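You operate a simulated robot arm through the tools that you are given. There is no shell and no other tool. Be economical: measure what you need, move in short steps, check, and stop when the job is done.

Carry out the task below with a simulated robot arm. There is one attempt and no reset: what you move stays moved.

TASK
Swap the ring gauge on the drum for the puck with the pallet's number, count load 4 and release it.
Fine: the gauge goes on the side table; slide the load counter to 4, then press the blue button.

It is judged by the outcome, as a careful person would: the job done as asked, and still so three seconds after it is handed in. It fails if anything else is knocked over, pushed out of place, dropped, spilled or broken.

THE ROBOT
A 6-joint arm with a two-finger parallel gripper, fixed in place. Base frame: the origin is at the foot of the arm, x ahead of it, y to its left, z up; the work surface is at about z = 0. Lengths are in mm, angles in rad, forces in N, time in s.
With the tool pointing down near the work surface it reaches from about 140 to 580 mm from the base axis. Its first joint turns from -1.152 to 1.152 rad. Payload 2.1 kg.
Tool frame: the origin (TCP) lies between the finger pads and is the grasp point; the fingertips stand 30 mm ahead of it; z points along the fingers, y is the line along which they close. The gripper opens to 94 mm. The fingers are 28 mm wide and 10 mm thick; the gripper's body (50 by 96 mm) begins 55 mm behind the TCP.
Orientation is that of the tool frame in the base frame, as a unit quaternion [w, x, y, z]. With the fingers straight down and closing along the base's y, the tool's x points along the base's -x, its y along +y and its z along -z.

THE INTERFACE
- The arm moves only by the tool move_arm. Its argument "commands" is a list of rows, each a list of 7 numbers: the shift along the base's x, y, z in mm, then the turn, a rotation vector about the base's x, y, z in rad, then the finger opening in mm, from 0 to 94. In form: [[x, y, z, rx, ry, rz, claw], ...]. A call has 1 to 8 rows; each row shifts and turns the commanded pose from where the row before left it. A row lasts 0.2 s, in which the tool goes at most 50 mm and 0.15 rad; a call with a longer step from one row to the next is refused whole, and so is a gripper value outside its range. A pose out of reach is approached as far as the arm can. The call stops where the force on the tool passes 70 N (or 10 N more than at its start, if that is more) or the arm is blocked; 0.2 s more then pass. The fingers move at their own pace (about 72 mm/s each) and stop on an object; they squeeze with about 44 N. The grip force told is the motor's: it shows also when the fingers shut on nothing. Time passes only in rows, and 0.2 s behind the last, so rows that do not move let the fingers close. It gives the time, the measured TCP pose, the force on the tool (base axes), the opening and the grip force at its end, in the units of the frame above (readings bear some noise).
- Cameras (640 x 400 px; columns grow to the right, rows downward): "scene" is fixed at [7.9, -354.6, 476]; the picture's right is [1.00, -0.10, 0.00], its down [-0.06, -0.64, -0.76] and it looks along [0.08, 0.76, -0.64] (base axes); focal length 214 px, centre (320, 200). "wrist" rides on the gripper at [-37, 0, -58] in the tool frame; the picture's right is [0.00, -1.00, 0.00], its down [0.97, 0.00, -0.24] and it looks along [0.24, 0.00, 0.97] (tool axes); focal length 218 px, centre (320, 200).
- snapshot(camera): a new picture of that camera. No time passes.
- measure_at(camera, pixels): there is no depth. For up to 12 entries [column, row, z] of the newest picture of that camera ("zoom" is the newest enlarged one), the place [x, y] in the base frame at which the ray of that pixel passes the height z, good to about 2 mm. No time passes.
- zoom(camera, box): a new picture of the part [left, top, right, bottom] of that camera's present view, enlarged. No time passes.
- hand_in(): hands the job in; it is judged then, once.

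Work in short steps. Measure before you move; look again where a grasp or a placing could have gone wrong, and mend it. You have 80 turns and 34 pictures in all, the two below and enlarged ones among them. Open the gripper and draw the arm clear of the work before you hand the job in, unless the task says otherwise; then end with one line.

The tools are called after ">>>" as a command line: name --pt "numbers of a row" for each row, then --argument value for the rest, lists and objects as JSON in quotes. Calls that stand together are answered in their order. move_arm: Moves the arm, as the interface text tells. Its arguments: {"type":"object","properties":{"commands":{"type":"array","items":{"type":"array","items":{"type":"number"}}}},"required":["commands"]} The other tools are called the same way: snapshot (camera) takes a picture; measure_at (camera, pixels) gives the place at which the rays of pixels pass given heights; zoom (camera, box) takes an enlarged picture of a part of a camera's view; hand_in () hands the job in.

At the start:

```text
time_s: 0.0
ee_pos: [219.5, 192.4, 377.9]
orientation: [0.0, 0.0, 1.0, 0.001]
force: [-0.4, 0.6, 0.7]
finger_gap: 93.9
gripper_force: 0.1
```

scene: 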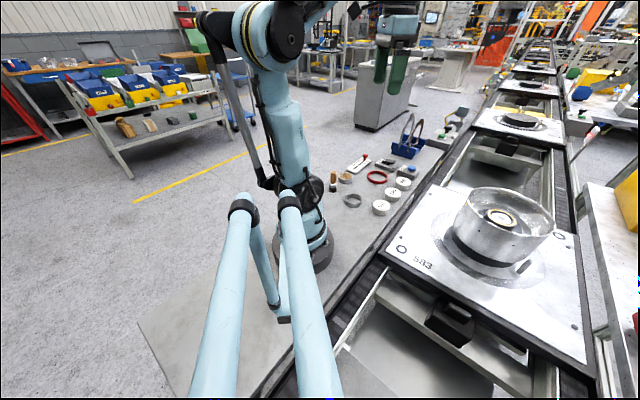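
wrist: 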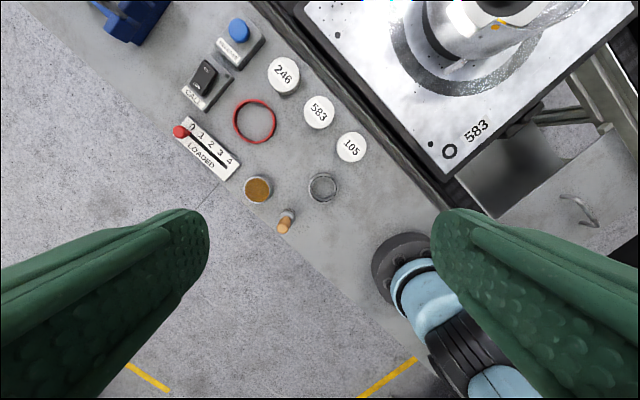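

The pallet reads 583, and the pucks are 246, 583 and 105. I'll zoom in on the drum and on the table parts.

>>> zoom --camera "scene" --box '[380, 160, 600, 300]'

>>> zoom --camera "wrist" --box '[120, 0, 420, 240]'

>>> zoom --camera "scene" --box '[310, 100, 490, 225]'

```text
2.86 times, centred on (490, 230) of scene
```

zoom: 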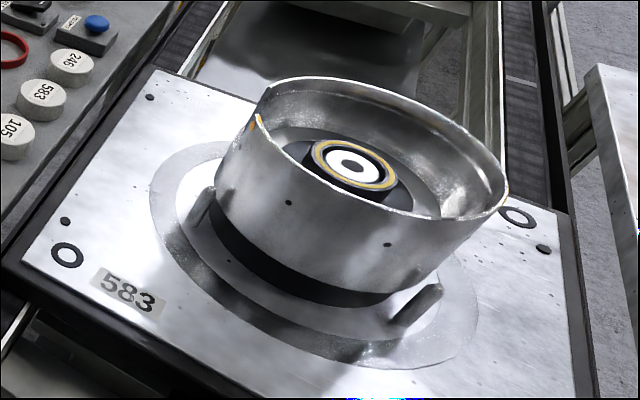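

```text
1.67 times, centred on (270, 120) of wrist
```

zoom: 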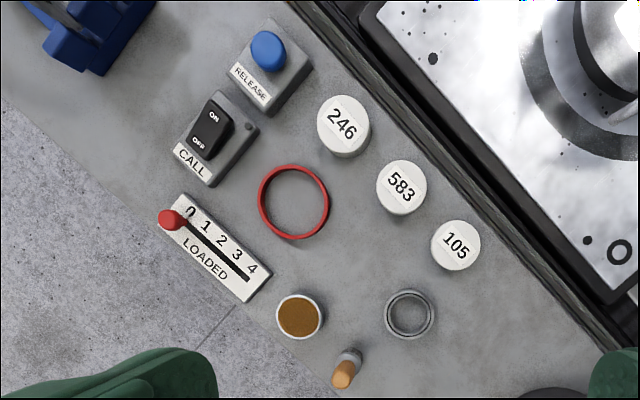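

```text
3.20 times, centred on (400, 162) of scene
```

zoom: 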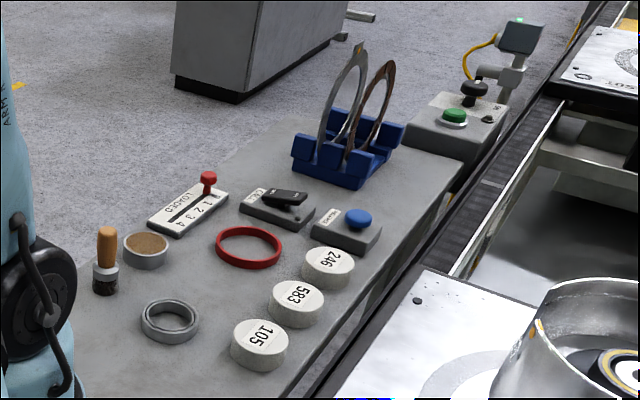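

Next I'll measure table items in the wrist view and estimate where the drum is.

>>> measure_at --camera "wrist" --pixels '[[319, 112, 20], [284, 75, 20], [351, 147, 20], [240, 30, 30], [181, 132, 20], [232, 163, 10], [191, 128, 10], [323, 187, 10], [257, 189, 10], [255, 121, 5], [285, 221, 30], [449, 151, 0]]'

>>> measure_at --camera "scene" --pixels '[[501, 218, 0], [501, 218, 50], [501, 218, 100], [405, 182, 20], [402, 249, 0], [402, 249, 20], [392, 195, 20], [449, 218, 100], [555, 232, 100]]'

```text
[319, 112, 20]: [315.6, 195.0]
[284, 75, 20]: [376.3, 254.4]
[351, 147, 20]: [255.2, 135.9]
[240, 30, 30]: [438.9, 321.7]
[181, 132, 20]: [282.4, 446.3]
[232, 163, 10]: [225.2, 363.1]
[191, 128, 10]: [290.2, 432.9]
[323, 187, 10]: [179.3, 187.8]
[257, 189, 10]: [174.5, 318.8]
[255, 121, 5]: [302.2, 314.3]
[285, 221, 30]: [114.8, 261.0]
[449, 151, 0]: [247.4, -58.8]
```

```text
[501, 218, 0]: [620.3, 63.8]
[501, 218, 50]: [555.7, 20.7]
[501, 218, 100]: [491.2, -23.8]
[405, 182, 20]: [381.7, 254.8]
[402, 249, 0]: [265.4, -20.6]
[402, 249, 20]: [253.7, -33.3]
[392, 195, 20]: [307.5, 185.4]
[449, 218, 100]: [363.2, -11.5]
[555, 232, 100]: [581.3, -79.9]
```

Moving above the drum to look at the gauge and its surroundings.

>>> move_arm --pt "28 -31 0 0 0 0 94" --pt "28 -31 0 0 0 0 94" --pt "28 -31 0 0 0 0 94" --pt "28 -31 0 0 0 0 94" --pt "28 -31 0 0 0 0 94" --pt "28 -31 0 0 0 0 94" --pt "28 -31 0 0 0 0 94"

>>> snapshot --camera "wrist"

```text
time_s: 1.6
ee_pos: [416.9, -24.9, 378.7]
orientation: [0.0, 0.001, 1.0, -0.001]
force: [-0.2, 0.3, 0.4]
finger_gap: 93.8
gripper_force: 0.0
```

```text
28 pictures are left
```

wrist: 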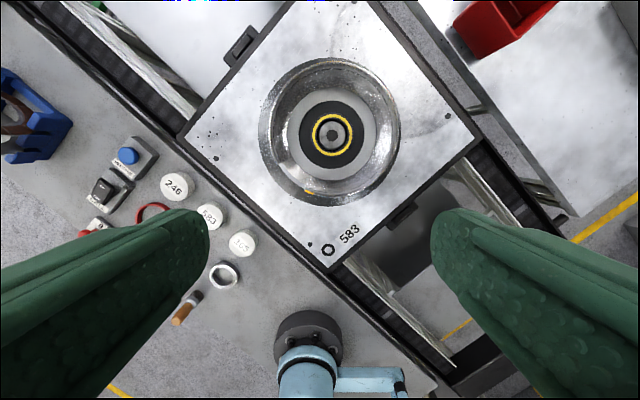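

>>> zoom --camera "wrist" --box '[240, 50, 420, 220]'

>>> measure_at --camera "wrist" --pixels '[[333, 136, 0], [333, 136, 50], [333, 136, 100], [260, 130, 100], [399, 130, 100], [330, 60, 100], [330, 206, 100]]'

```text
2.35 times, centred on (330, 135) of wrist
```

zoom: 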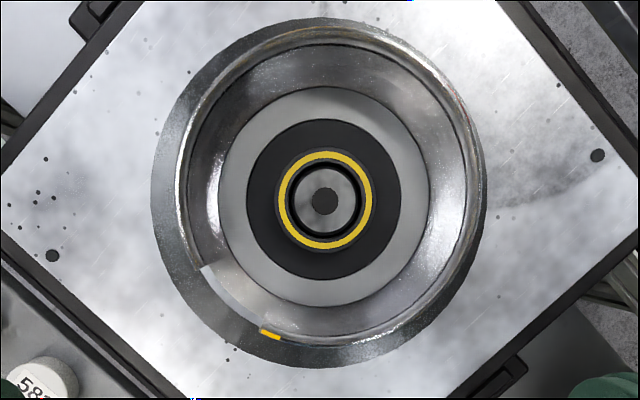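

```text
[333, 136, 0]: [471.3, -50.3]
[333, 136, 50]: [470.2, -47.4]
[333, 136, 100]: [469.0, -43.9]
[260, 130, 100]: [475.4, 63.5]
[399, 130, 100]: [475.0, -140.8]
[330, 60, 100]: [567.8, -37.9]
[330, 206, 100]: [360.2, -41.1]
```

>>> zoom --camera "scene" --box '[460, 185, 550, 245]'

>>> zoom --camera "wrist" --box '[293, 105, 373, 165]'

```text
6.67 times, centred on (505, 215) of scene
```

zoom: 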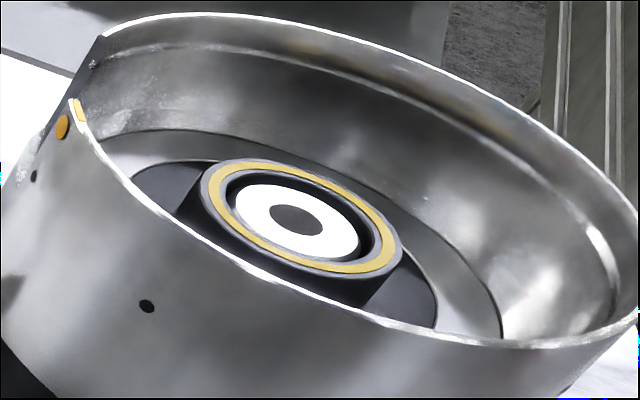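

```text
6.67 times, centred on (333, 135) of wrist
```

zoom: 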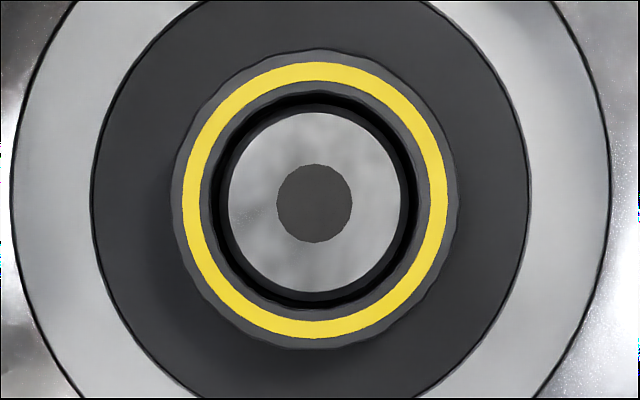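

>>> measure_at --camera "wrist" --pixels '[[332.3, 135.2, 90], [332.3, 135.2, 120], [311.3, 135, 110], [353.6, 135, 110], [332.3, 113.6, 110], [332.3, 156.4, 110]]'

>>> measure_at --camera "scene" --pixels '[[502.2, 217.6, 90], [502.2, 217.6, 100], [502.2, 217.6, 110], [502.2, 217.6, 120], [502.2, 217.6, 130], [496, 233, 110], [501.7, 218.1, 110]]'

```text
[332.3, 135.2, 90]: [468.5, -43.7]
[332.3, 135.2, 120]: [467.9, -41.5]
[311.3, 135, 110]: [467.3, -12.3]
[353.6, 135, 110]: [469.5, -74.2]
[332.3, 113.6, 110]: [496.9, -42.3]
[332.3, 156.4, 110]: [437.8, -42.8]
```

```text
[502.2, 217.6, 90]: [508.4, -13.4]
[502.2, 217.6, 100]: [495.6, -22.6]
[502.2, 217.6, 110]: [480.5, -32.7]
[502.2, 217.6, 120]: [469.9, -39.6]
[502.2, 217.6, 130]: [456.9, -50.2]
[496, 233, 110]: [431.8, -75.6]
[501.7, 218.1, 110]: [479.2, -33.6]
```

The gauge centre is (468.5, -41.7), with its top at z≈121 and an OD of about 60. Descending above it at z≈200 and looking.

>>> move_arm --pt "13 -4.2 -36 0 0 0 88" --pt "13 -4.2 -36 0 0 0 88" --pt "13 -4.2 -36 0 0 0 88" --pt "12.6 -4.2 -36 0 0 0 88" --pt "0 0 -34 0 0 0 88" --pt "0 0 0 0 0 0 88"

>>> snapshot --camera "wrist"

```text
time_s: 3.0
ee_pos: [467.0, -42.0, 200.8]
orientation: [0.0, 0.001, 1.0, -0.001]
force: [0.6, -0.7, 0.3]
finger_gap: 87.9
gripper_force: 0.0
```

```text
24 pictures are left
```

wrist: 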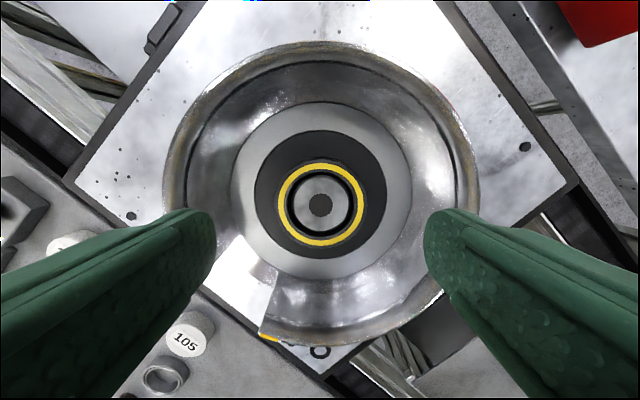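

>>> measure_at --camera "wrist" --pixels '[[320.5, 205, 121], [320.5, 206, 97], [255, 190, 97], [387, 190, 97], [320.5, 130, 97], [320.5, 258, 97], [277, 204, 121], [365, 204, 121], [320, 161, 121], [320, 248, 121]]'

```text
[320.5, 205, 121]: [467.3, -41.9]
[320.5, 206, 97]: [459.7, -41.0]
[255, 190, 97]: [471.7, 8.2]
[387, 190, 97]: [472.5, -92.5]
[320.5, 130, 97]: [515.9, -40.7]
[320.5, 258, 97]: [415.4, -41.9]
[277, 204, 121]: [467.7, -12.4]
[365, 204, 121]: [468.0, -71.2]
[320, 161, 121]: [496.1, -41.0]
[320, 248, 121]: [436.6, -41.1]
```

Aligned. Descending with the fingertips to about z 105, then closing.

>>> move_arm --pt "0.5 0.3 -25 0 0 0 88" --pt "0 0 -25 0 0 0 88" --pt "0 0 -12 0 0 0 88" --pt "0 0 -4 0 0 0 88" --pt "0 0 0 0 0 0 88"

```text
time_s: 4.2
ee_pos: [467.1, -41.2, 136.1]
orientation: [0.0, 0.0, 1.0, 0.0]
force: [-4.1, 0.1, 57.8]
finger_gap: 88.0
gripper_force: 0.0
```

Contact at tip height ≈106, so that's the disc surface. Backing up 3 mm and closing.

>>> move_arm --pt "0 0 4 0 0 0 88" --pt "0 0 0 0 0 0 70" --pt "0 0 0 0 0 0 50" --pt "0 0 0 0 0 0 50" --pt "0 0 0 0 0 0 50"

```text
time_s: 5.4
ee_pos: [468.8, -41.5, 137.2]
orientation: [0.0, 0.0, 1.0, -0.001]
force: [2.5, -5.8, -3.5]
finger_gap: 58.9
gripper_force: 43.9
```

Gripped at 58.9. Lifting gently.

>>> move_arm --pt "0 0 5 0 0 0 50" --pt "0 0 10 0 0 0 50" --pt "0 0 15 0 0 0 50" --pt "0 0 30 0 0 0 50"

>>> snapshot --camera "wrist"

```text
time_s: 6.4
ee_pos: [467.7, -40.4, 196.7]
orientation: [0.0, 0.0, 1.0, 0.0]
force: [0.3, -0.8, -2.1]
finger_gap: 59.1
gripper_force: 44.5
```

```text
23 pictures are left
```

wrist: 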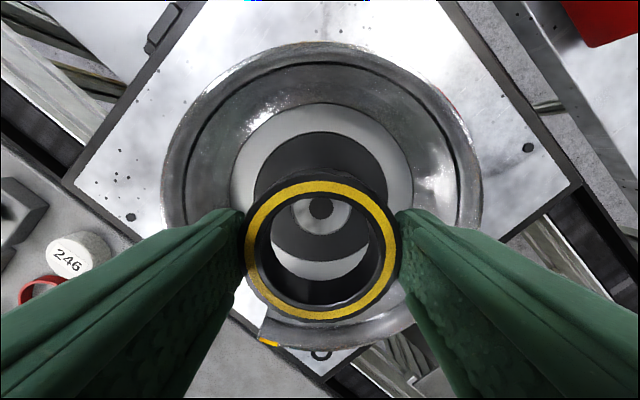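

The gauge came off cleanly and the spigot stays on the drum. Raising it and carrying it to the free table spot around (240, 250).

>>> move_arm --pt "0 0 45 0 0 0 50" --pt "0 0 40 0 0 0 50" --pt "-20 20 0 0 0 0 50" --pt "-28 36 0 0 0 0 50" --pt "-28 36 0 0 0 0 50" --pt "-28 36 0 0 0 0 50" --pt "-28 36 0 0 0 0 50" --pt "-28 36 0 0 0 0 50"

>>> move_arm --pt "-28 36 0 0 0 0 50" --pt "-28 36 0 0 0 0 50" --pt "-11.7 18.4 0 0 0 0 50" --pt "0 0 0 0 0 0 50"

>>> snapshot --camera "wrist"

```text
time_s: 8.2
ee_pos: [307.8, 161.1, 281.0]
orientation: [0.0, 0.0, 1.0, -0.001]
force: [0.0, -0.6, -1.5]
finger_gap: 59.2
gripper_force: 44.5
```

```text
time_s: 9.2
ee_pos: [241.1, 249.5, 283.7]
orientation: [0.001, 0.0, 1.0, 0.0]
force: [0.8, 0.3, -1.4]
finger_gap: 58.9
gripper_force: 44.1
```

```text
22 pictures are left
```

wrist: 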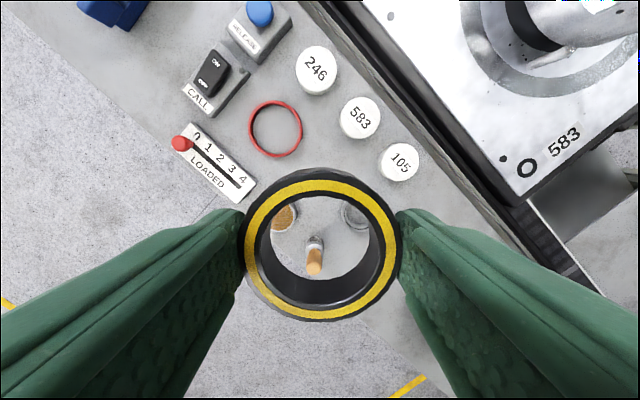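

>>> measure_at --camera "wrist" --pixels '[[275, 129, 5], [360, 117, 20], [360, 117, 40], [400, 161, 20], [285, 218, 15], [355, 215, 10], [315, 240, 5], [181, 143, 25], [260, 13, 30], [339, 117, 20], [382, 117, 20]]'

>>> measure_at --camera "scene" --pixels '[[393.2, 191.3, 20], [393.2, 191.3, 30], [393.2, 191.3, 40]]'

```text
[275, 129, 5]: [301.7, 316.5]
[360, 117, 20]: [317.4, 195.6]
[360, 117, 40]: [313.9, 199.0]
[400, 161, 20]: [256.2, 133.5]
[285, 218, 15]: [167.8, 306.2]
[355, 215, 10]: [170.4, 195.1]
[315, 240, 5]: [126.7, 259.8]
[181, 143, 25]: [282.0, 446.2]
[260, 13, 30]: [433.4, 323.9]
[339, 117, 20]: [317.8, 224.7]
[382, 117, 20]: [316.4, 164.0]
```

```text
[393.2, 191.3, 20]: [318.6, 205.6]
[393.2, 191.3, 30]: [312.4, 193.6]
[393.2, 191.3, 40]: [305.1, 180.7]
```

The spot at (240, 250) is clear. Descending.

>>> move_arm --pt "0 0 -45 0 0 0 50" --pt "0 0 -45 0 0 0 50" --pt "0 0 -45 0 0 0 50" --pt "0 0 -45 0 0 0 50" --pt "0 0 -40 0 0 0 50" --pt "0 0 -15 0 0 0 50" --pt "0 0 0 0 0 0 50"

>>> move_arm --pt "0 0 -4 0 0 0 50" --pt "0 0 -3 0 0 0 50" --pt "0 0 0 0 0 0 50"

```text
time_s: 10.8
ee_pos: [239.8, 248.7, 47.1]
orientation: [0.001, 0.0, 1.0, 0.0]
force: [0.0, -0.8, -1.5]
finger_gap: 58.8
gripper_force: 44.0
```

```text
time_s: 11.6
ee_pos: [239.1, 249.4, 41.3]
orientation: [0.0, 0.0, 1.0, 0.0]
force: [0.0, -0.9, -2.1]
finger_gap: 59.1
gripper_force: 44.3
```

>>> move_arm --pt "0 0 -2 0 0 0 50" --pt "0 0 -2 0 0 0 50" --pt "0 0 0 0 0 0 50"

```text
time_s: 12.4
ee_pos: [239.1, 248.5, 34.7]
orientation: [0.0, 0.0, 1.0, 0.001]
force: [-1.1, 0.2, -1.9]
finger_gap: 59.2
gripper_force: 44.0
```

>>> move_arm --pt "0 0 -1.5 0 0 0 50" --pt "0 0 0 0 0 0 50"

```text
time_s: 13.0
ee_pos: [239.6, 248.2, 33.9]
orientation: [0.0, 0.0, 1.0, 0.0]
force: [0.2, -0.2, -2.6]
finger_gap: 58.9
gripper_force: 43.7
```

>>> move_arm --pt "0 0 -1.5 0 0 0 50" --pt "0 0 0 0 0 0 50"

```text
time_s: 13.6
ee_pos: [241.0, 248.0, 34.3]
orientation: [0.0, 0.001, 1.0, 0.0]
force: [-1.1, -0.6, -2.6]
finger_gap: 59.0
gripper_force: 44.1
```

>>> move_arm --pt "0 0 -1.5 0 0 0 50" --pt "0 0 0 0 0 0 50"

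```text
time_s: 14.2
ee_pos: [240.8, 249.1, 30.6]
orientation: [0.0, 0.0, 1.0, 0.0]
force: [-0.6, 0.8, -3.1]
finger_gap: 58.9
gripper_force: 44.1
```

>>> move_arm --pt "0 0 -1.5 0 0 0 50" --pt "0 0 0 0 0 0 50"

>>> zoom --camera "scene" --box '[320, 130, 430, 220]'

```text
time_s: 14.8
ee_pos: [240.6, 250.0, 31.3]
orientation: [-0.001, 0.001, 1.0, 0.001]
force: [0.0, 1.0, 37.2]
finger_gap: 59.1
gripper_force: 43.8
```

```text
4.44 times, centred on (375, 175) of scene
```

zoom: 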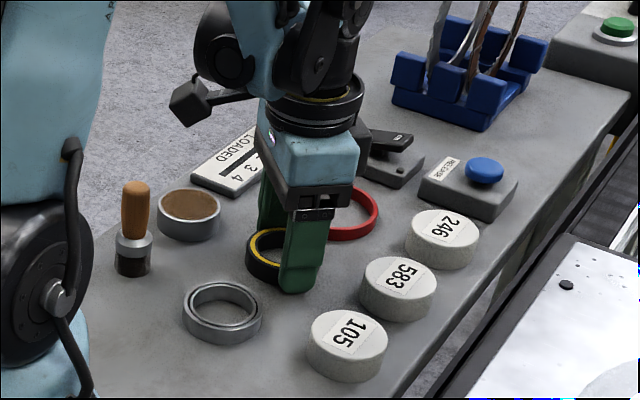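

The gauge is seated on the table (37 N). Opening and rising, then moving toward puck 583.

>>> move_arm --pt "0 0 1 0 0 0 78" --pt "0 0 0 0 0 0 78" --pt "0 0 15 0 0 0 78" --pt "0 0 35 0 0 0 78" --pt "0 0 40 0 0 0 78" --pt "25 -18 10 0 0 0 78" --pt "25 -18 0 0 0 0 78" --pt "25 -18 0 0 0 0 78"

>>> snapshot --camera "wrist"

```text
time_s: 16.6
ee_pos: [314.2, 197.5, 130.5]
orientation: [0.0, -0.001, 1.0, 0.0]
force: [0.5, -0.1, -0.2]
finger_gap: 78.1
gripper_force: 0.0
```

```text
20 pictures are left
```

wrist: 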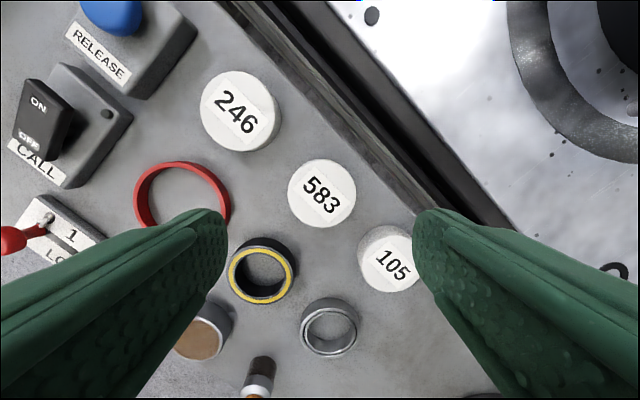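

>>> measure_at --camera "wrist" --pixels '[[322, 193, 26], [288, 193, 26], [356, 193, 26], [322, 159, 26], [322, 227, 26], [262, 273, 22], [403, 258, 26]]'

```text
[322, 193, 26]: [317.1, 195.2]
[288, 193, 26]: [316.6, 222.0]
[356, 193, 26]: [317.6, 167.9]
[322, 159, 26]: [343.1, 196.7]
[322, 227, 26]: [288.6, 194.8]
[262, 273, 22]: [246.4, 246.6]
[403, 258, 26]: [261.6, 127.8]
```

Puck 583 is at (316.5, 195.3). Descending to TCP z≈36.

>>> move_arm --pt "2 -2 -35 0 0 0 78" --pt "0 0 -35 0 0 0 78" --pt "0 0 -20 0 0 0 78" --pt "0 0 -4 0 0 0 78" --pt "0 0 0 0 0 0 78"

```text
time_s: 17.8
ee_pos: [316.2, 193.0, 37.4]
orientation: [0.0, 0.0, 1.0, 0.0]
force: [-0.1, 0.2, 0.2]
finger_gap: 78.2
gripper_force: 0.1
```

>>> move_arm --pt "0 1.5 0 0 0 0 70" --pt "0 0 0 0 0 0 50" --pt "0 0 0 0 0 0 45" --pt "0 0 0 0 0 0 45" --pt "0 0 5 0 0 0 45" --pt "0 0 15 0 0 0 45" --pt "0 0 40 0 0 0 45"

>>> snapshot --camera "wrist"

```text
time_s: 19.4
ee_pos: [319.4, 195.3, 98.3]
orientation: [0.0, 0.001, 1.0, 0.0]
force: [-0.4, -0.1, -0.1]
finger_gap: 52.5
gripper_force: 44.0
```

```text
19 pictures are left
```

wrist: 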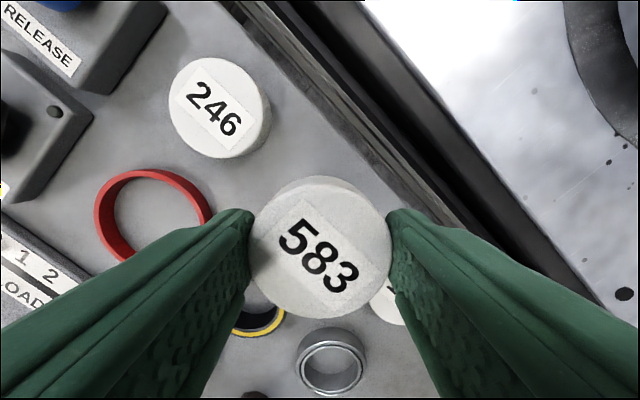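

>>> measure_at --camera "wrist" --pixels '[[320, 250, 87], [320, 182, 87], [320, 319, 87]]'

```text
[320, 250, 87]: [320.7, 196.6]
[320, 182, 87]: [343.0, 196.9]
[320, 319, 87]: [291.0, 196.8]
```

The puck is held and centred. Raising and carrying it to over the drum.

>>> move_arm --pt "0 0 45 0 0 0 45" --pt "0 0 45 0 0 0 45" --pt "0 0 45 0 0 0 45" --pt "10 -15 20 0 0 0 45" --pt "23 -37 0 0 0 0 45" --pt "23 -37 0 0 0 0 45" --pt "23 -37 0 0 0 0 45" --pt "23 -37 0 0 0 0 45"

>>> move_arm --pt "23 -37 0 0 0 0 45" --pt "23 -37 0 0 0 0 45" --pt "0 0 0 0 0 0 45" --pt "0 0 0 0 0 0 45"

```text
time_s: 21.2
ee_pos: [419.0, 31.6, 251.8]
orientation: [0.0, 0.0, 1.0, 0.0]
force: [0.2, -0.3, 0.2]
finger_gap: 52.5
gripper_force: 44.1
```

```text
time_s: 22.2
ee_pos: [465.3, -42.0, 253.0]
orientation: [0.0, 0.001, 1.0, 0.0]
force: [0.3, -0.9, 0.6]
finger_gap: 52.4
gripper_force: 44.2
```

>>> snapshot --camera "wrist"

```text
18 pictures are left
```

wrist: 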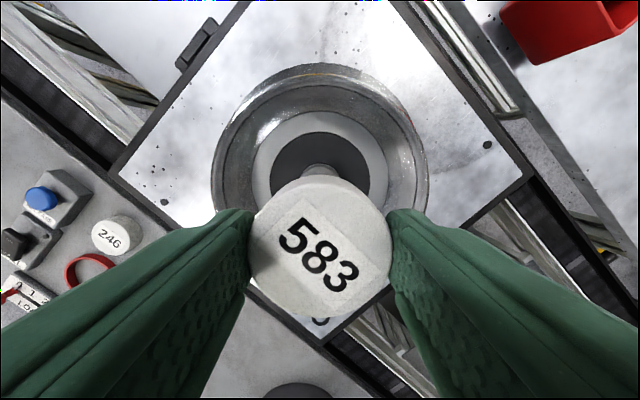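

>>> measure_at --camera "wrist" --pixels '[[320.5, 132, 100], [271, 180, 100], [370, 180, 100], [320.5, 164, 110]]'

```text
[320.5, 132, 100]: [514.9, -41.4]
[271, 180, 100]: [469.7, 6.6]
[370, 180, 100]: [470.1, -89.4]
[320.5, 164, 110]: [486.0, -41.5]
```

Spigot centre is about (467.3, -41.5). Small x correction, then down slowly.

>>> move_arm --pt "1 0 -40 0 0 0 45" --pt "0 0 -35 0 0 0 45" --pt "0 0 -10 0 0 0 45" --pt "0 0 0 0 0 0 45" --pt "0 0 0 0 0 0 45"

```text
time_s: 23.4
ee_pos: [466.3, -41.1, 165.7]
orientation: [0.0, 0.0, 1.0, 0.0]
force: [-0.5, 0.5, -0.6]
finger_gap: 52.4
gripper_force: 43.8
```

>>> move_arm --pt "1 0 -4 0 0 0 45" --pt "0 0 -3 0 0 0 45" --pt "0 0 -3 0 0 0 45" --pt "0 0 0 0 0 0 45"

```text
time_s: 24.4
ee_pos: [467.0, -42.9, 156.1]
orientation: [0.0, 0.0, 1.0, 0.0]
force: [-0.1, -1.1, -0.2]
finger_gap: 52.3
gripper_force: 43.8
```

>>> move_arm --pt "0 0.5 -2 0 0 0 45" --pt "0 0 -2 0 0 0 45" --pt "0 0 0 0 0 0 45"

```text
time_s: 25.2
ee_pos: [467.9, -41.2, 153.8]
orientation: [0.0, -0.001, 1.0, 0.0]
force: [1.1, 0.2, -0.1]
finger_gap: 52.3
gripper_force: 44.6
```

>>> move_arm --pt "0 0 -2 0 0 0 45" --pt "0 0 -1.5 0 0 0 45" --pt "0 0 0 0 0 0 45"

```text
time_s: 26.0
ee_pos: [467.0, -42.0, 149.8]
orientation: [-0.001, 0.0, 1.0, 0.0]
force: [0.2, -0.5, -0.8]
finger_gap: 52.3
gripper_force: 43.6
```

>>> move_arm --pt "0 0 -1.5 0 0 0 45" --pt "0 0 -1.5 0 0 0 45" --pt "0 0 0 0 0 0 45"

```text
time_s: 26.8
ee_pos: [467.0, -41.1, 146.4]
orientation: [0.0, 0.0, 1.0, 0.0]
force: [-0.1, -0.9, -0.1]
finger_gap: 52.4
gripper_force: 44.2
```

>>> move_arm --pt "0 0 -1.5 0 0 0 45" --pt "0 0 -1.5 0 0 0 45" --pt "0 0 0 0 0 0 45"

```text
time_s: 27.6
ee_pos: [468.3, -40.8, 142.9]
orientation: [0.0, 0.0, 1.0, 0.0]
force: [0.0, 0.4, -0.4]
finger_gap: 52.6
gripper_force: 44.2
```

>>> move_arm --pt "0 0 -1.2 0 0 0 45" --pt "0 0 0 0 0 0 45"

```text
time_s: 28.2
ee_pos: [467.7, -41.3, 142.0]
orientation: [0.0, 0.0, 1.0, 0.0]
force: [0.2, 0.2, -0.3]
finger_gap: 52.5
gripper_force: 44.3
```

>>> move_arm --pt "0 0 -1.2 0 0 0 45" --pt "0 0 0 0 0 0 45"

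```text
time_s: 28.8
ee_pos: [467.6, -40.9, 143.4]
orientation: [0.001, 0.0, 1.0, 0.0]
force: [0.6, 0.2, 35.5]
finger_gap: 52.6
gripper_force: 44.5
```

Contact at TCP z≈142, as expected for the puck resting flat. Releasing and rising to look.

>>> move_arm --pt "0 0 0.8 0 0 0 75" --pt "0 0 0 0 0 0 78" --pt "0 0 0 0 0 0 78" --pt "0 0 15 0 0 0 78" --pt "0 0 45 0 0 0 78" --pt "0 0 45 0 0 0 78"

>>> snapshot --camera "wrist"

>>> zoom --camera "scene" --box '[450, 180, 560, 250]'

```text
time_s: 30.2
ee_pos: [467.5, -41.4, 248.0]
orientation: [0.001, 0.0, 1.0, 0.0]
force: [0.3, 0.5, 0.5]
finger_gap: 77.8
gripper_force: 0.1
```

```text
17 pictures are left
```

wrist: 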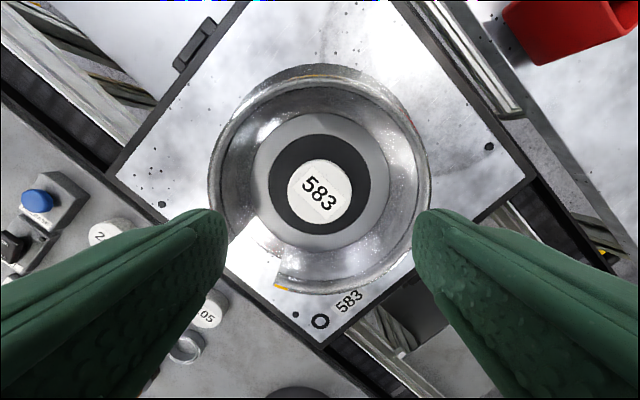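

```text
5.71 times, centred on (505, 215) of scene
```

zoom: 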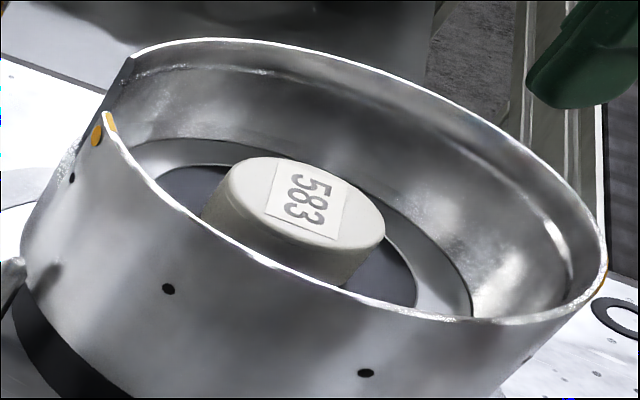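

The puck sits flat and centred. Now travelling to a view above the load slider.

>>> move_arm --pt "-20 44 0 0 0 0 60" --pt "-20 44 0 0 0 0 60" --pt "-20 44 0 0 0 0 60" --pt "-20 44 0 0 0 0 60" --pt "-20 44 0 0 0 0 60" --pt "-20 44 0 0 0 0 60" --pt "-20 44 0 0 0 0 60" --pt "-20 44 0 0 0 0 60"

>>> move_arm --pt "-20 44 0 0 0 0 60" --pt "-15 35 -10 0 0 0 60" --pt "0 0 -20 0 0 0 60" --pt "0 0 0 0 0 0 60"

>>> snapshot --camera "wrist"

```text
time_s: 32.0
ee_pos: [306.5, 311.8, 248.3]
orientation: [0.0, -0.001, 1.0, 0.0]
force: [0.9, 0.2, 0.3]
finger_gap: 60.0
gripper_force: 0.1
```

```text
time_s: 33.0
ee_pos: [272.2, 390.8, 216.4]
orientation: [0.0, 0.0, 1.0, -0.001]
force: [0.5, -0.4, -0.1]
finger_gap: 59.9
gripper_force: 0.0
```

```text
15 pictures are left
```

wrist: 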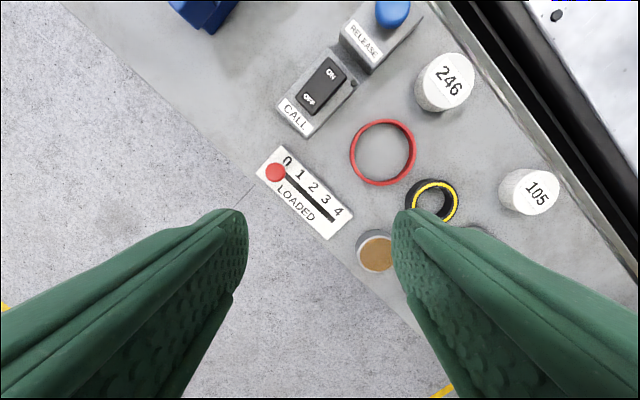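

>>> zoom --camera "wrist" --box '[240, 130, 376, 250]'

>>> zoom --camera "scene" --box '[335, 140, 415, 190]'

```text
3.33 times, centred on (308, 190) of wrist
```

zoom: 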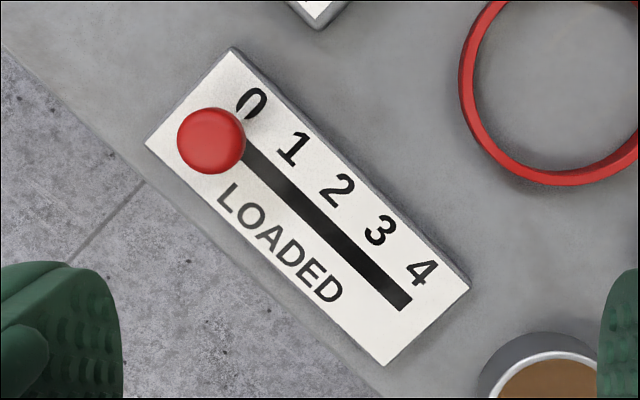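

```text
8.00 times, centred on (375, 165) of scene
```

zoom: 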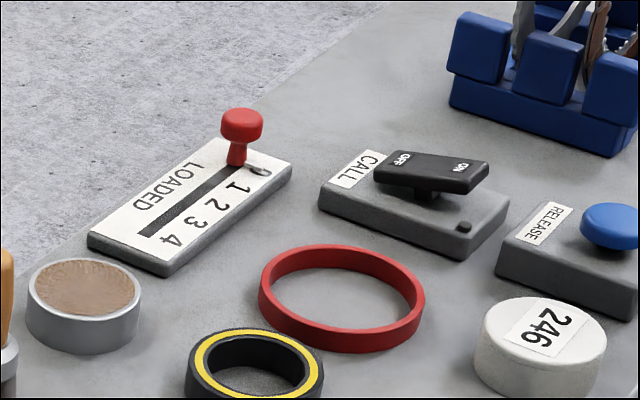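

>>> measure_at --camera "wrist" --pixels '[[275.3, 172, 20], [275.3, 172, 30], [275.3, 172, 40], [275.3, 172, 50], [333.4, 220, 12], [313, 200, 12], [264.5, 172, 40], [286, 172, 40], [338.5, 211.5, 12], [289, 160, 12]]'

>>> measure_at --camera "scene" --pixels '[[365.25, 155, 30], [365.25, 155, 40], [365.25, 155, 50], [364.7, 160.2, 12], [353.5, 169.2, 12]]'

```text
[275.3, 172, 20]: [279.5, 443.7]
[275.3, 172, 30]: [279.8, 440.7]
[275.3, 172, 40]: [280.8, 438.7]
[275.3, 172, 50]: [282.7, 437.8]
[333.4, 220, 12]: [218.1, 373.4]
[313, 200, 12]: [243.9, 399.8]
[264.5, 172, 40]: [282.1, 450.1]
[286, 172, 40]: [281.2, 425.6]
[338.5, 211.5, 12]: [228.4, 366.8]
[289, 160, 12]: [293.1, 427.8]
```

```text
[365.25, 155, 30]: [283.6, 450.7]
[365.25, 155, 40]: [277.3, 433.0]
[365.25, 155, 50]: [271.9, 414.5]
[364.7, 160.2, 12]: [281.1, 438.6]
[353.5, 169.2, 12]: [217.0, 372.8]
```

Knob is at (280.5, 439), top z≈37; position 4 is at about (220.5, 375.5). Moving over the knob and descending with a 44 mm opening.

>>> move_arm --pt "4 24 0 0 0 0 46" --pt "4.5 24 0 0 0 0 46" --pt "0 0 -45 0 0 0 46" --pt "0 0 -45 0 0 0 46" --pt "0 0 -30 0 0 0 46" --pt "0 0 0 0 0 0 46"

>>> snapshot --camera "wrist"

```text
time_s: 34.4
ee_pos: [279.2, 438.2, 97.8]
orientation: [0.0, 0.0, 1.0, 0.0]
force: [-0.3, -0.2, 0.4]
finger_gap: 46.1
gripper_force: 0.1
```

```text
12 pictures are left
```

wrist: 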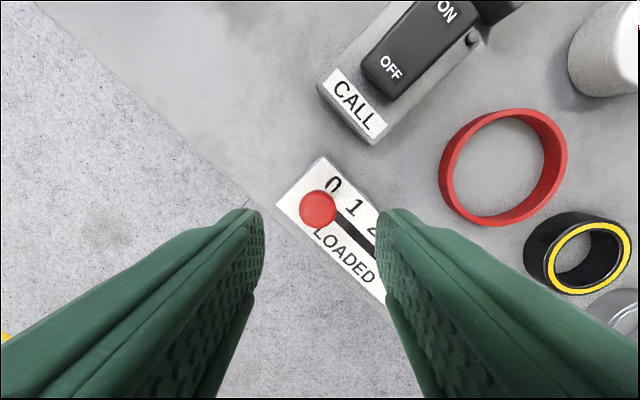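

>>> measure_at --camera "wrist" --pixels '[[318, 209, 37], [318, 209, 33]]'

>>> move_arm --pt "0 0 -25 0 0 0 46" --pt "0 0 -18 0 0 0 46" --pt "0 0 -4 0 0 0 46" --pt "0 0 0 0 0 0 46"

```text
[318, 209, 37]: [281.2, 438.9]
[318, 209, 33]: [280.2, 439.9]
```

```text
time_s: 35.4
ee_pos: [281.3, 437.4, 50.9]
orientation: [0.0, 0.0, 1.0, 0.0]
force: [-1.0, -0.3, 0.2]
finger_gap: 46.0
gripper_force: 0.1
```

Tips are at ≈21, beside the knob cap. Closing.

>>> move_arm --pt "0 0.5 -1 0 0 0 30" --pt "0 0 0 0 0 0 18" --pt "0 0 0 0 0 0 18" --pt "0 0 0 0 0 0 18"

```text
time_s: 36.4
ee_pos: [280.4, 437.6, 50.3]
orientation: [0.0, 0.0, 1.0, 0.0]
force: [-2.1, 3.1, 2.6]
finger_gap: 20.3
gripper_force: 45.4
```

Knob gripped (20.3). Sliding toward 4 along the slot.

>>> move_arm --pt "-7 -7.3 0 0 0 0 18" --pt "-7 -7.3 0 0 0 0 18" --pt "-7 -7.3 0 0 0 0 18" --pt "-7 -7.3 0 0 0 0 18" --pt "-7 -7.3 0 0 0 0 18" --pt "-7 -7.3 0 0 0 0 18" --pt "-7 -7.3 0 0 0 0 18" --pt "-5 -5.2 0 0 0 0 18"

>>> snapshot --camera "wrist"

```text
time_s: 38.2
ee_pos: [226.1, 381.9, 49.6]
orientation: [-0.003, 0.0, 1.0, 0.002]
force: [-19.0, 19.7, 7.3]
finger_gap: 21.1
gripper_force: 44.2
```

```text
11 pictures are left
```

wrist: 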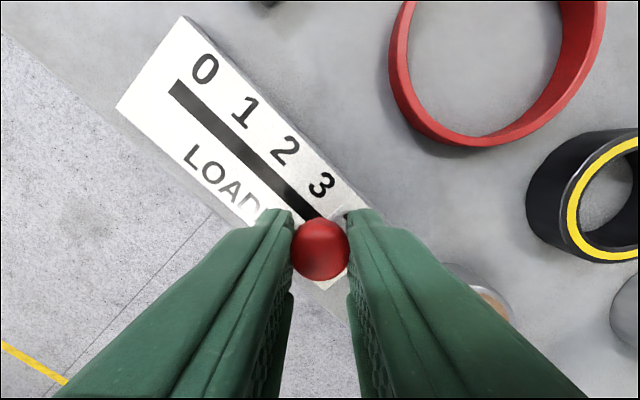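

Nearly at 4, with some sideways load. Correcting the line a bit and moving the last few mm.

>>> move_arm --pt "-3 -0.5 0 0 0 0 18" --pt "-2 -2 0 0 0 0 18" --pt "0 0 0 0 0 0 18"

```text
time_s: 39.0
ee_pos: [221.0, 379.1, 48.8]
orientation: [-0.002, 0.0, 1.0, 0.0]
force: [-9.7, 8.2, 14.4]
finger_gap: 20.5
gripper_force: 44.9
```

>>> move_arm --pt "-2 -1 0 0 0 0 18" --pt "-1 -1 0 0 0 0 18" --pt "0 0 0 0 0 0 18"

```text
time_s: 39.8
ee_pos: [219.1, 378.2, 50.5]
orientation: [0.001, 0.0, 1.0, -0.001]
force: [-3.3, 3.7, 26.7]
finger_gap: 20.6
gripper_force: 45.4
```

Releasing and rising to see where the knob sits.

>>> move_arm --pt "0 0 0 0 0 0 34" --pt "0 0 0 0 0 0 42" --pt "0 0 0 0 0 0 42" --pt "0 0 35 0 0 0 42" --pt "0 0 45 0 0 0 42" --pt "0 0 40 0 0 0 42"

>>> zoom --camera "wrist" --box '[200, 120, 400, 260]'

>>> zoom --camera "scene" --box '[335, 145, 385, 180]'

```text
time_s: 41.2
ee_pos: [219.0, 376.6, 171.6]
orientation: [-0.001, -0.001, 1.0, 0.0]
force: [0.2, -0.3, -0.2]
finger_gap: 42.1
gripper_force: 0.1
```

```text
2.86 times, centred on (300, 190) of wrist
```

zoom: 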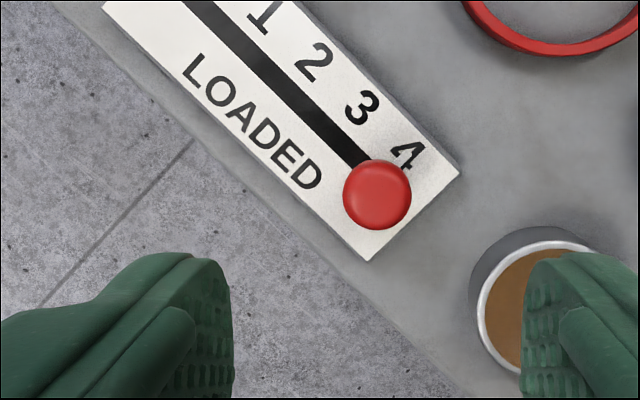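

```text
11.43 times, centred on (360, 162) of scene
```

zoom: 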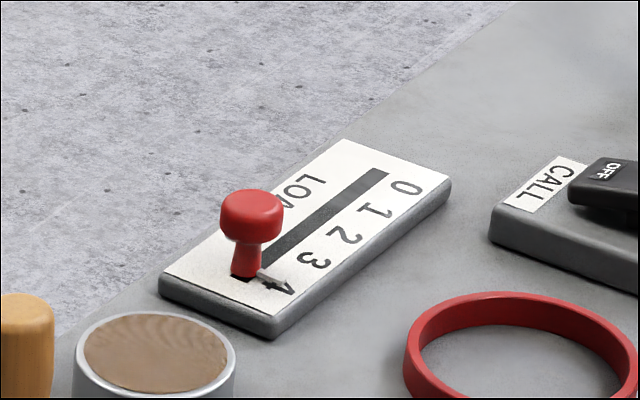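

>>> measure_at --camera "wrist" --pixels '[[320, 188.3, 37], [320, 188.3, 33], [331, 175, 12], [315, 158, 12], [299, 141, 12]]'

>>> measure_at --camera "scene" --pixels '[[353.2, 168.7, 12], [355.4, 168.6, 12], [356.4, 169.4, 12], [359.2, 167.2, 12], [361.6, 164.9, 12], [364.8, 162.5, 12], [367.3, 160.9, 12], [352.2, 168.7, 12]]'

```text
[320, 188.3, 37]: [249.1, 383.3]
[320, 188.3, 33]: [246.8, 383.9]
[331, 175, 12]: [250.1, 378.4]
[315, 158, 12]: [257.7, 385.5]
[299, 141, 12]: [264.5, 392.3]
```

```text
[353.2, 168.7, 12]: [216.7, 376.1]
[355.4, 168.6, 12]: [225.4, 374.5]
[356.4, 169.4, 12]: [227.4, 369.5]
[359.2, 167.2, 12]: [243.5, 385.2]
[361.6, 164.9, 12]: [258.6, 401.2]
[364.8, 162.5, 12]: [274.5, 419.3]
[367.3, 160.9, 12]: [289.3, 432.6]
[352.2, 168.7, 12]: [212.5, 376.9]
```

The slider's pointer is at 4 (travel ≈87 mm, 1 mm from the numeral's centre). Now closing the fingers and moving near the blue RELEASE button.

>>> move_arm --pt "0 0 20 0 0 0 20" --pt "40 -10 0 0 0 0 0" --pt "40 -10 0 0 0 0 0" --pt "40 -10 0 0 0 0 0" --pt "40 -15 0 0 0 0 0" --pt "20 -5 0 0 0 0 0" --pt "0 0 0 0 0 0 0"

>>> snapshot --camera "wrist"

>>> zoom --camera "scene" --box '[390, 140, 450, 180]'

```text
time_s: 42.8
ee_pos: [400.5, 325.6, 188.4]
orientation: [0.0, 0.0, 1.0, 0.0]
force: [0.5, -0.2, -0.4]
finger_gap: 0.0
gripper_force: 33.2
```

```text
8 pictures are left
```

wrist: 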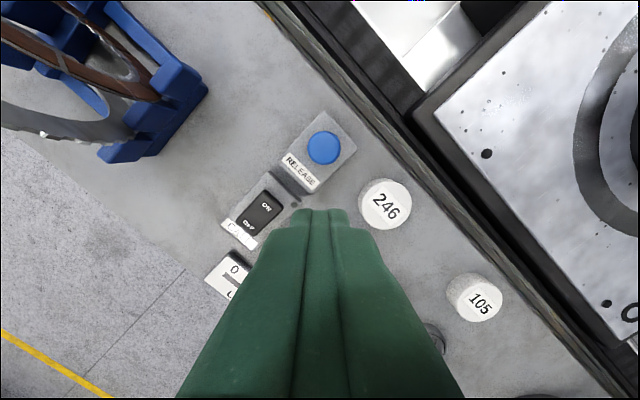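

```text
10.00 times, centred on (420, 160) of scene
```

zoom: 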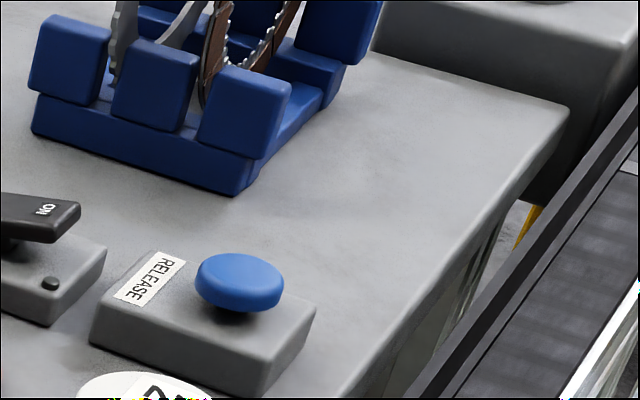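

>>> measure_at --camera "wrist" --pixels '[[324, 147, 30], [324, 147, 40], [324, 147, 50], [307, 147, 40], [340, 147, 40]]'

>>> measure_at --camera "scene" --pixels '[[412, 166.8, 30], [412, 166.8, 40], [412, 166.8, 50]]'

```text
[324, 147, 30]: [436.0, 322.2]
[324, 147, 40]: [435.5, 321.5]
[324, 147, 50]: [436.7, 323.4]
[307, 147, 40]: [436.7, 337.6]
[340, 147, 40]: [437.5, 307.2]
```

```text
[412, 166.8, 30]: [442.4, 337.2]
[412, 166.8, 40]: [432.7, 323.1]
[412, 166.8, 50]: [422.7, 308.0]
```

The button is at (436, 322), top z≈40. Moving above it with the tips ~15 mm clear.

>>> move_arm --pt "36 -3.5 0 0 0 0 0" --pt "0 0 -45 0 0 0 0" --pt "0 0 -40 0 0 0 0" --pt "0 0 -18 0 0 0 0" --pt "0 0 0 0 0 0 0"

>>> move_arm --pt "0 0 -5 0 0 0 0" --pt "0 0 -5 0 0 0 0" --pt "0 0 -3 0 0 0 0" --pt "0 0 0 0 0 0 0"

```text
time_s: 44.0
ee_pos: [434.2, 322.7, 85.5]
orientation: [0.0, 0.0, 1.0, 0.001]
force: [-0.5, 0.2, 0.0]
finger_gap: 0.0
gripper_force: 33.3
```

```text
time_s: 45.0
ee_pos: [434.4, 322.8, 73.7]
orientation: [0.0, 0.001, 1.0, 0.001]
force: [-0.3, 0.6, 0.2]
finger_gap: 0.3
gripper_force: 33.1
```

>>> move_arm --pt "1 0 -2 0 0 0 0" --pt "0 0 -2 0 0 0 0" --pt "0 0 -2 0 0 0 0" --pt "0 0 0 0 0 0 0"

```text
time_s: 46.0
ee_pos: [434.0, 323.5, 65.7]
orientation: [0.0, 0.0, 1.0, -0.001]
force: [0.1, -1.7, 2.0]
finger_gap: 0.1
gripper_force: 33.1
```

Light contact is starting. Pressing further.

>>> move_arm --pt "0 0 -1.5 0 0 0 0" --pt "0 0 -1.5 0 0 0 0" --pt "0 0 0 0 0 0 0"

```text
time_s: 46.8
ee_pos: [434.8, 322.6, 63.8]
orientation: [0.0, 0.0, 1.0, 0.0]
force: [0.3, -1.3, 2.8]
finger_gap: 0.0
gripper_force: 33.4
```

>>> move_arm --pt "0 0 -1.5 0 0 0 0" --pt "0 0 -1.5 0 0 0 0" --pt "0 0 0 0 0 0 0"

```text
time_s: 47.6
ee_pos: [435.6, 323.4, 62.7]
orientation: [0.0, 0.0, 1.0, 0.0]
force: [-1.1, -2.2, 16.3]
finger_gap: 0.2
gripper_force: 32.8
```

>>> move_arm --pt "0 0 -1 0 0 0 0" --pt "0 0 0 0 0 0 0"

>>> zoom --camera "scene" --box '[380, 135, 460, 185]'

```text
time_s: 48.2
ee_pos: [436.0, 322.6, 61.5]
orientation: [0.001, 0.0, 1.0, 0.0]
force: [-0.5, -3.9, 25.1]
finger_gap: 0.0
gripper_force: 32.8
```

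```text
8.00 times, centred on (420, 160) of scene
```

zoom: 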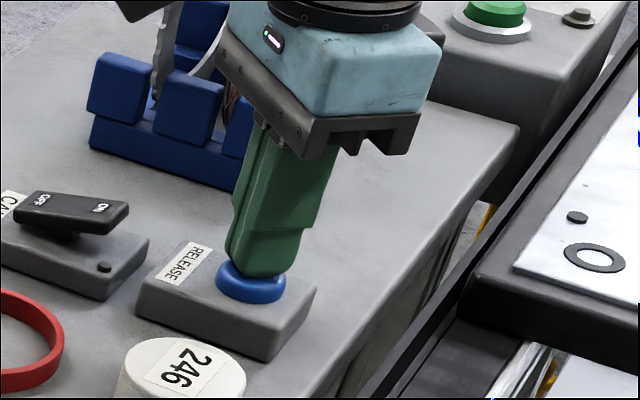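

The button is pressed fully down. Rising, opening and drawing the arm clear.

>>> move_arm --pt "0 0 15 0 0 0 0" --pt "0 0 40 0 0 0 0" --pt "0 0 45 0 0 0 0" --pt "-20 -20 40 0 0 0 40" --pt "-35 -20 20 0 0 0 80" --pt "-35 -20 20 0 0 0 80" --pt "-35 -20 20 0 0 0 80" --pt "-35 -20 20 0 0 0 80"

>>> snapshot --camera "scene"

>>> snapshot --camera "wrist"

```text
time_s: 50.0
ee_pos: [274.4, 220.8, 280.0]
orientation: [0.0, -0.001, 1.0, 0.0]
force: [-0.1, -0.3, 0.0]
finger_gap: 80.0
gripper_force: 0.0
```

```text
5 pictures are left
```

scene: 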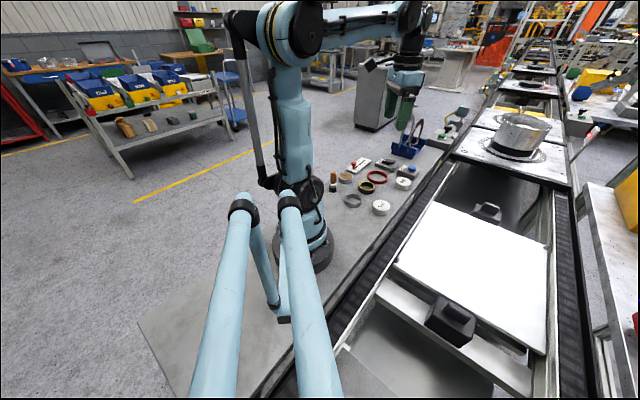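

```text
4 pictures are left
```

wrist: 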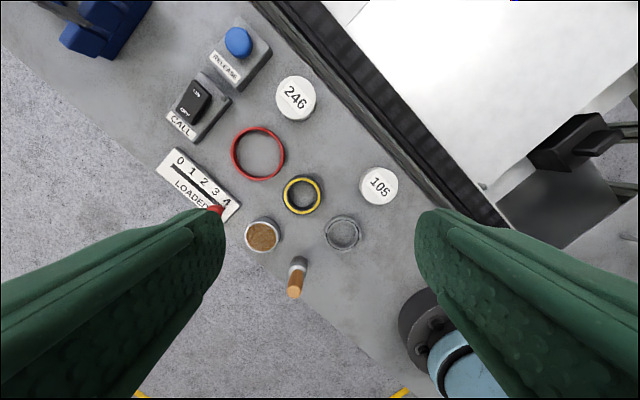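

The pallet was released and is moving off with the drum. The slider is at 4, the gauge is on the table, and the arm is clear with the gripper open. Handing in.

>>> hand_in

```text
The job is handed in.
```

I put the ring gauge on the side table and puck 583 on the drum, slid the load counter to 4, and pressed the blue button; the pallet moved off and I've handed the job in.
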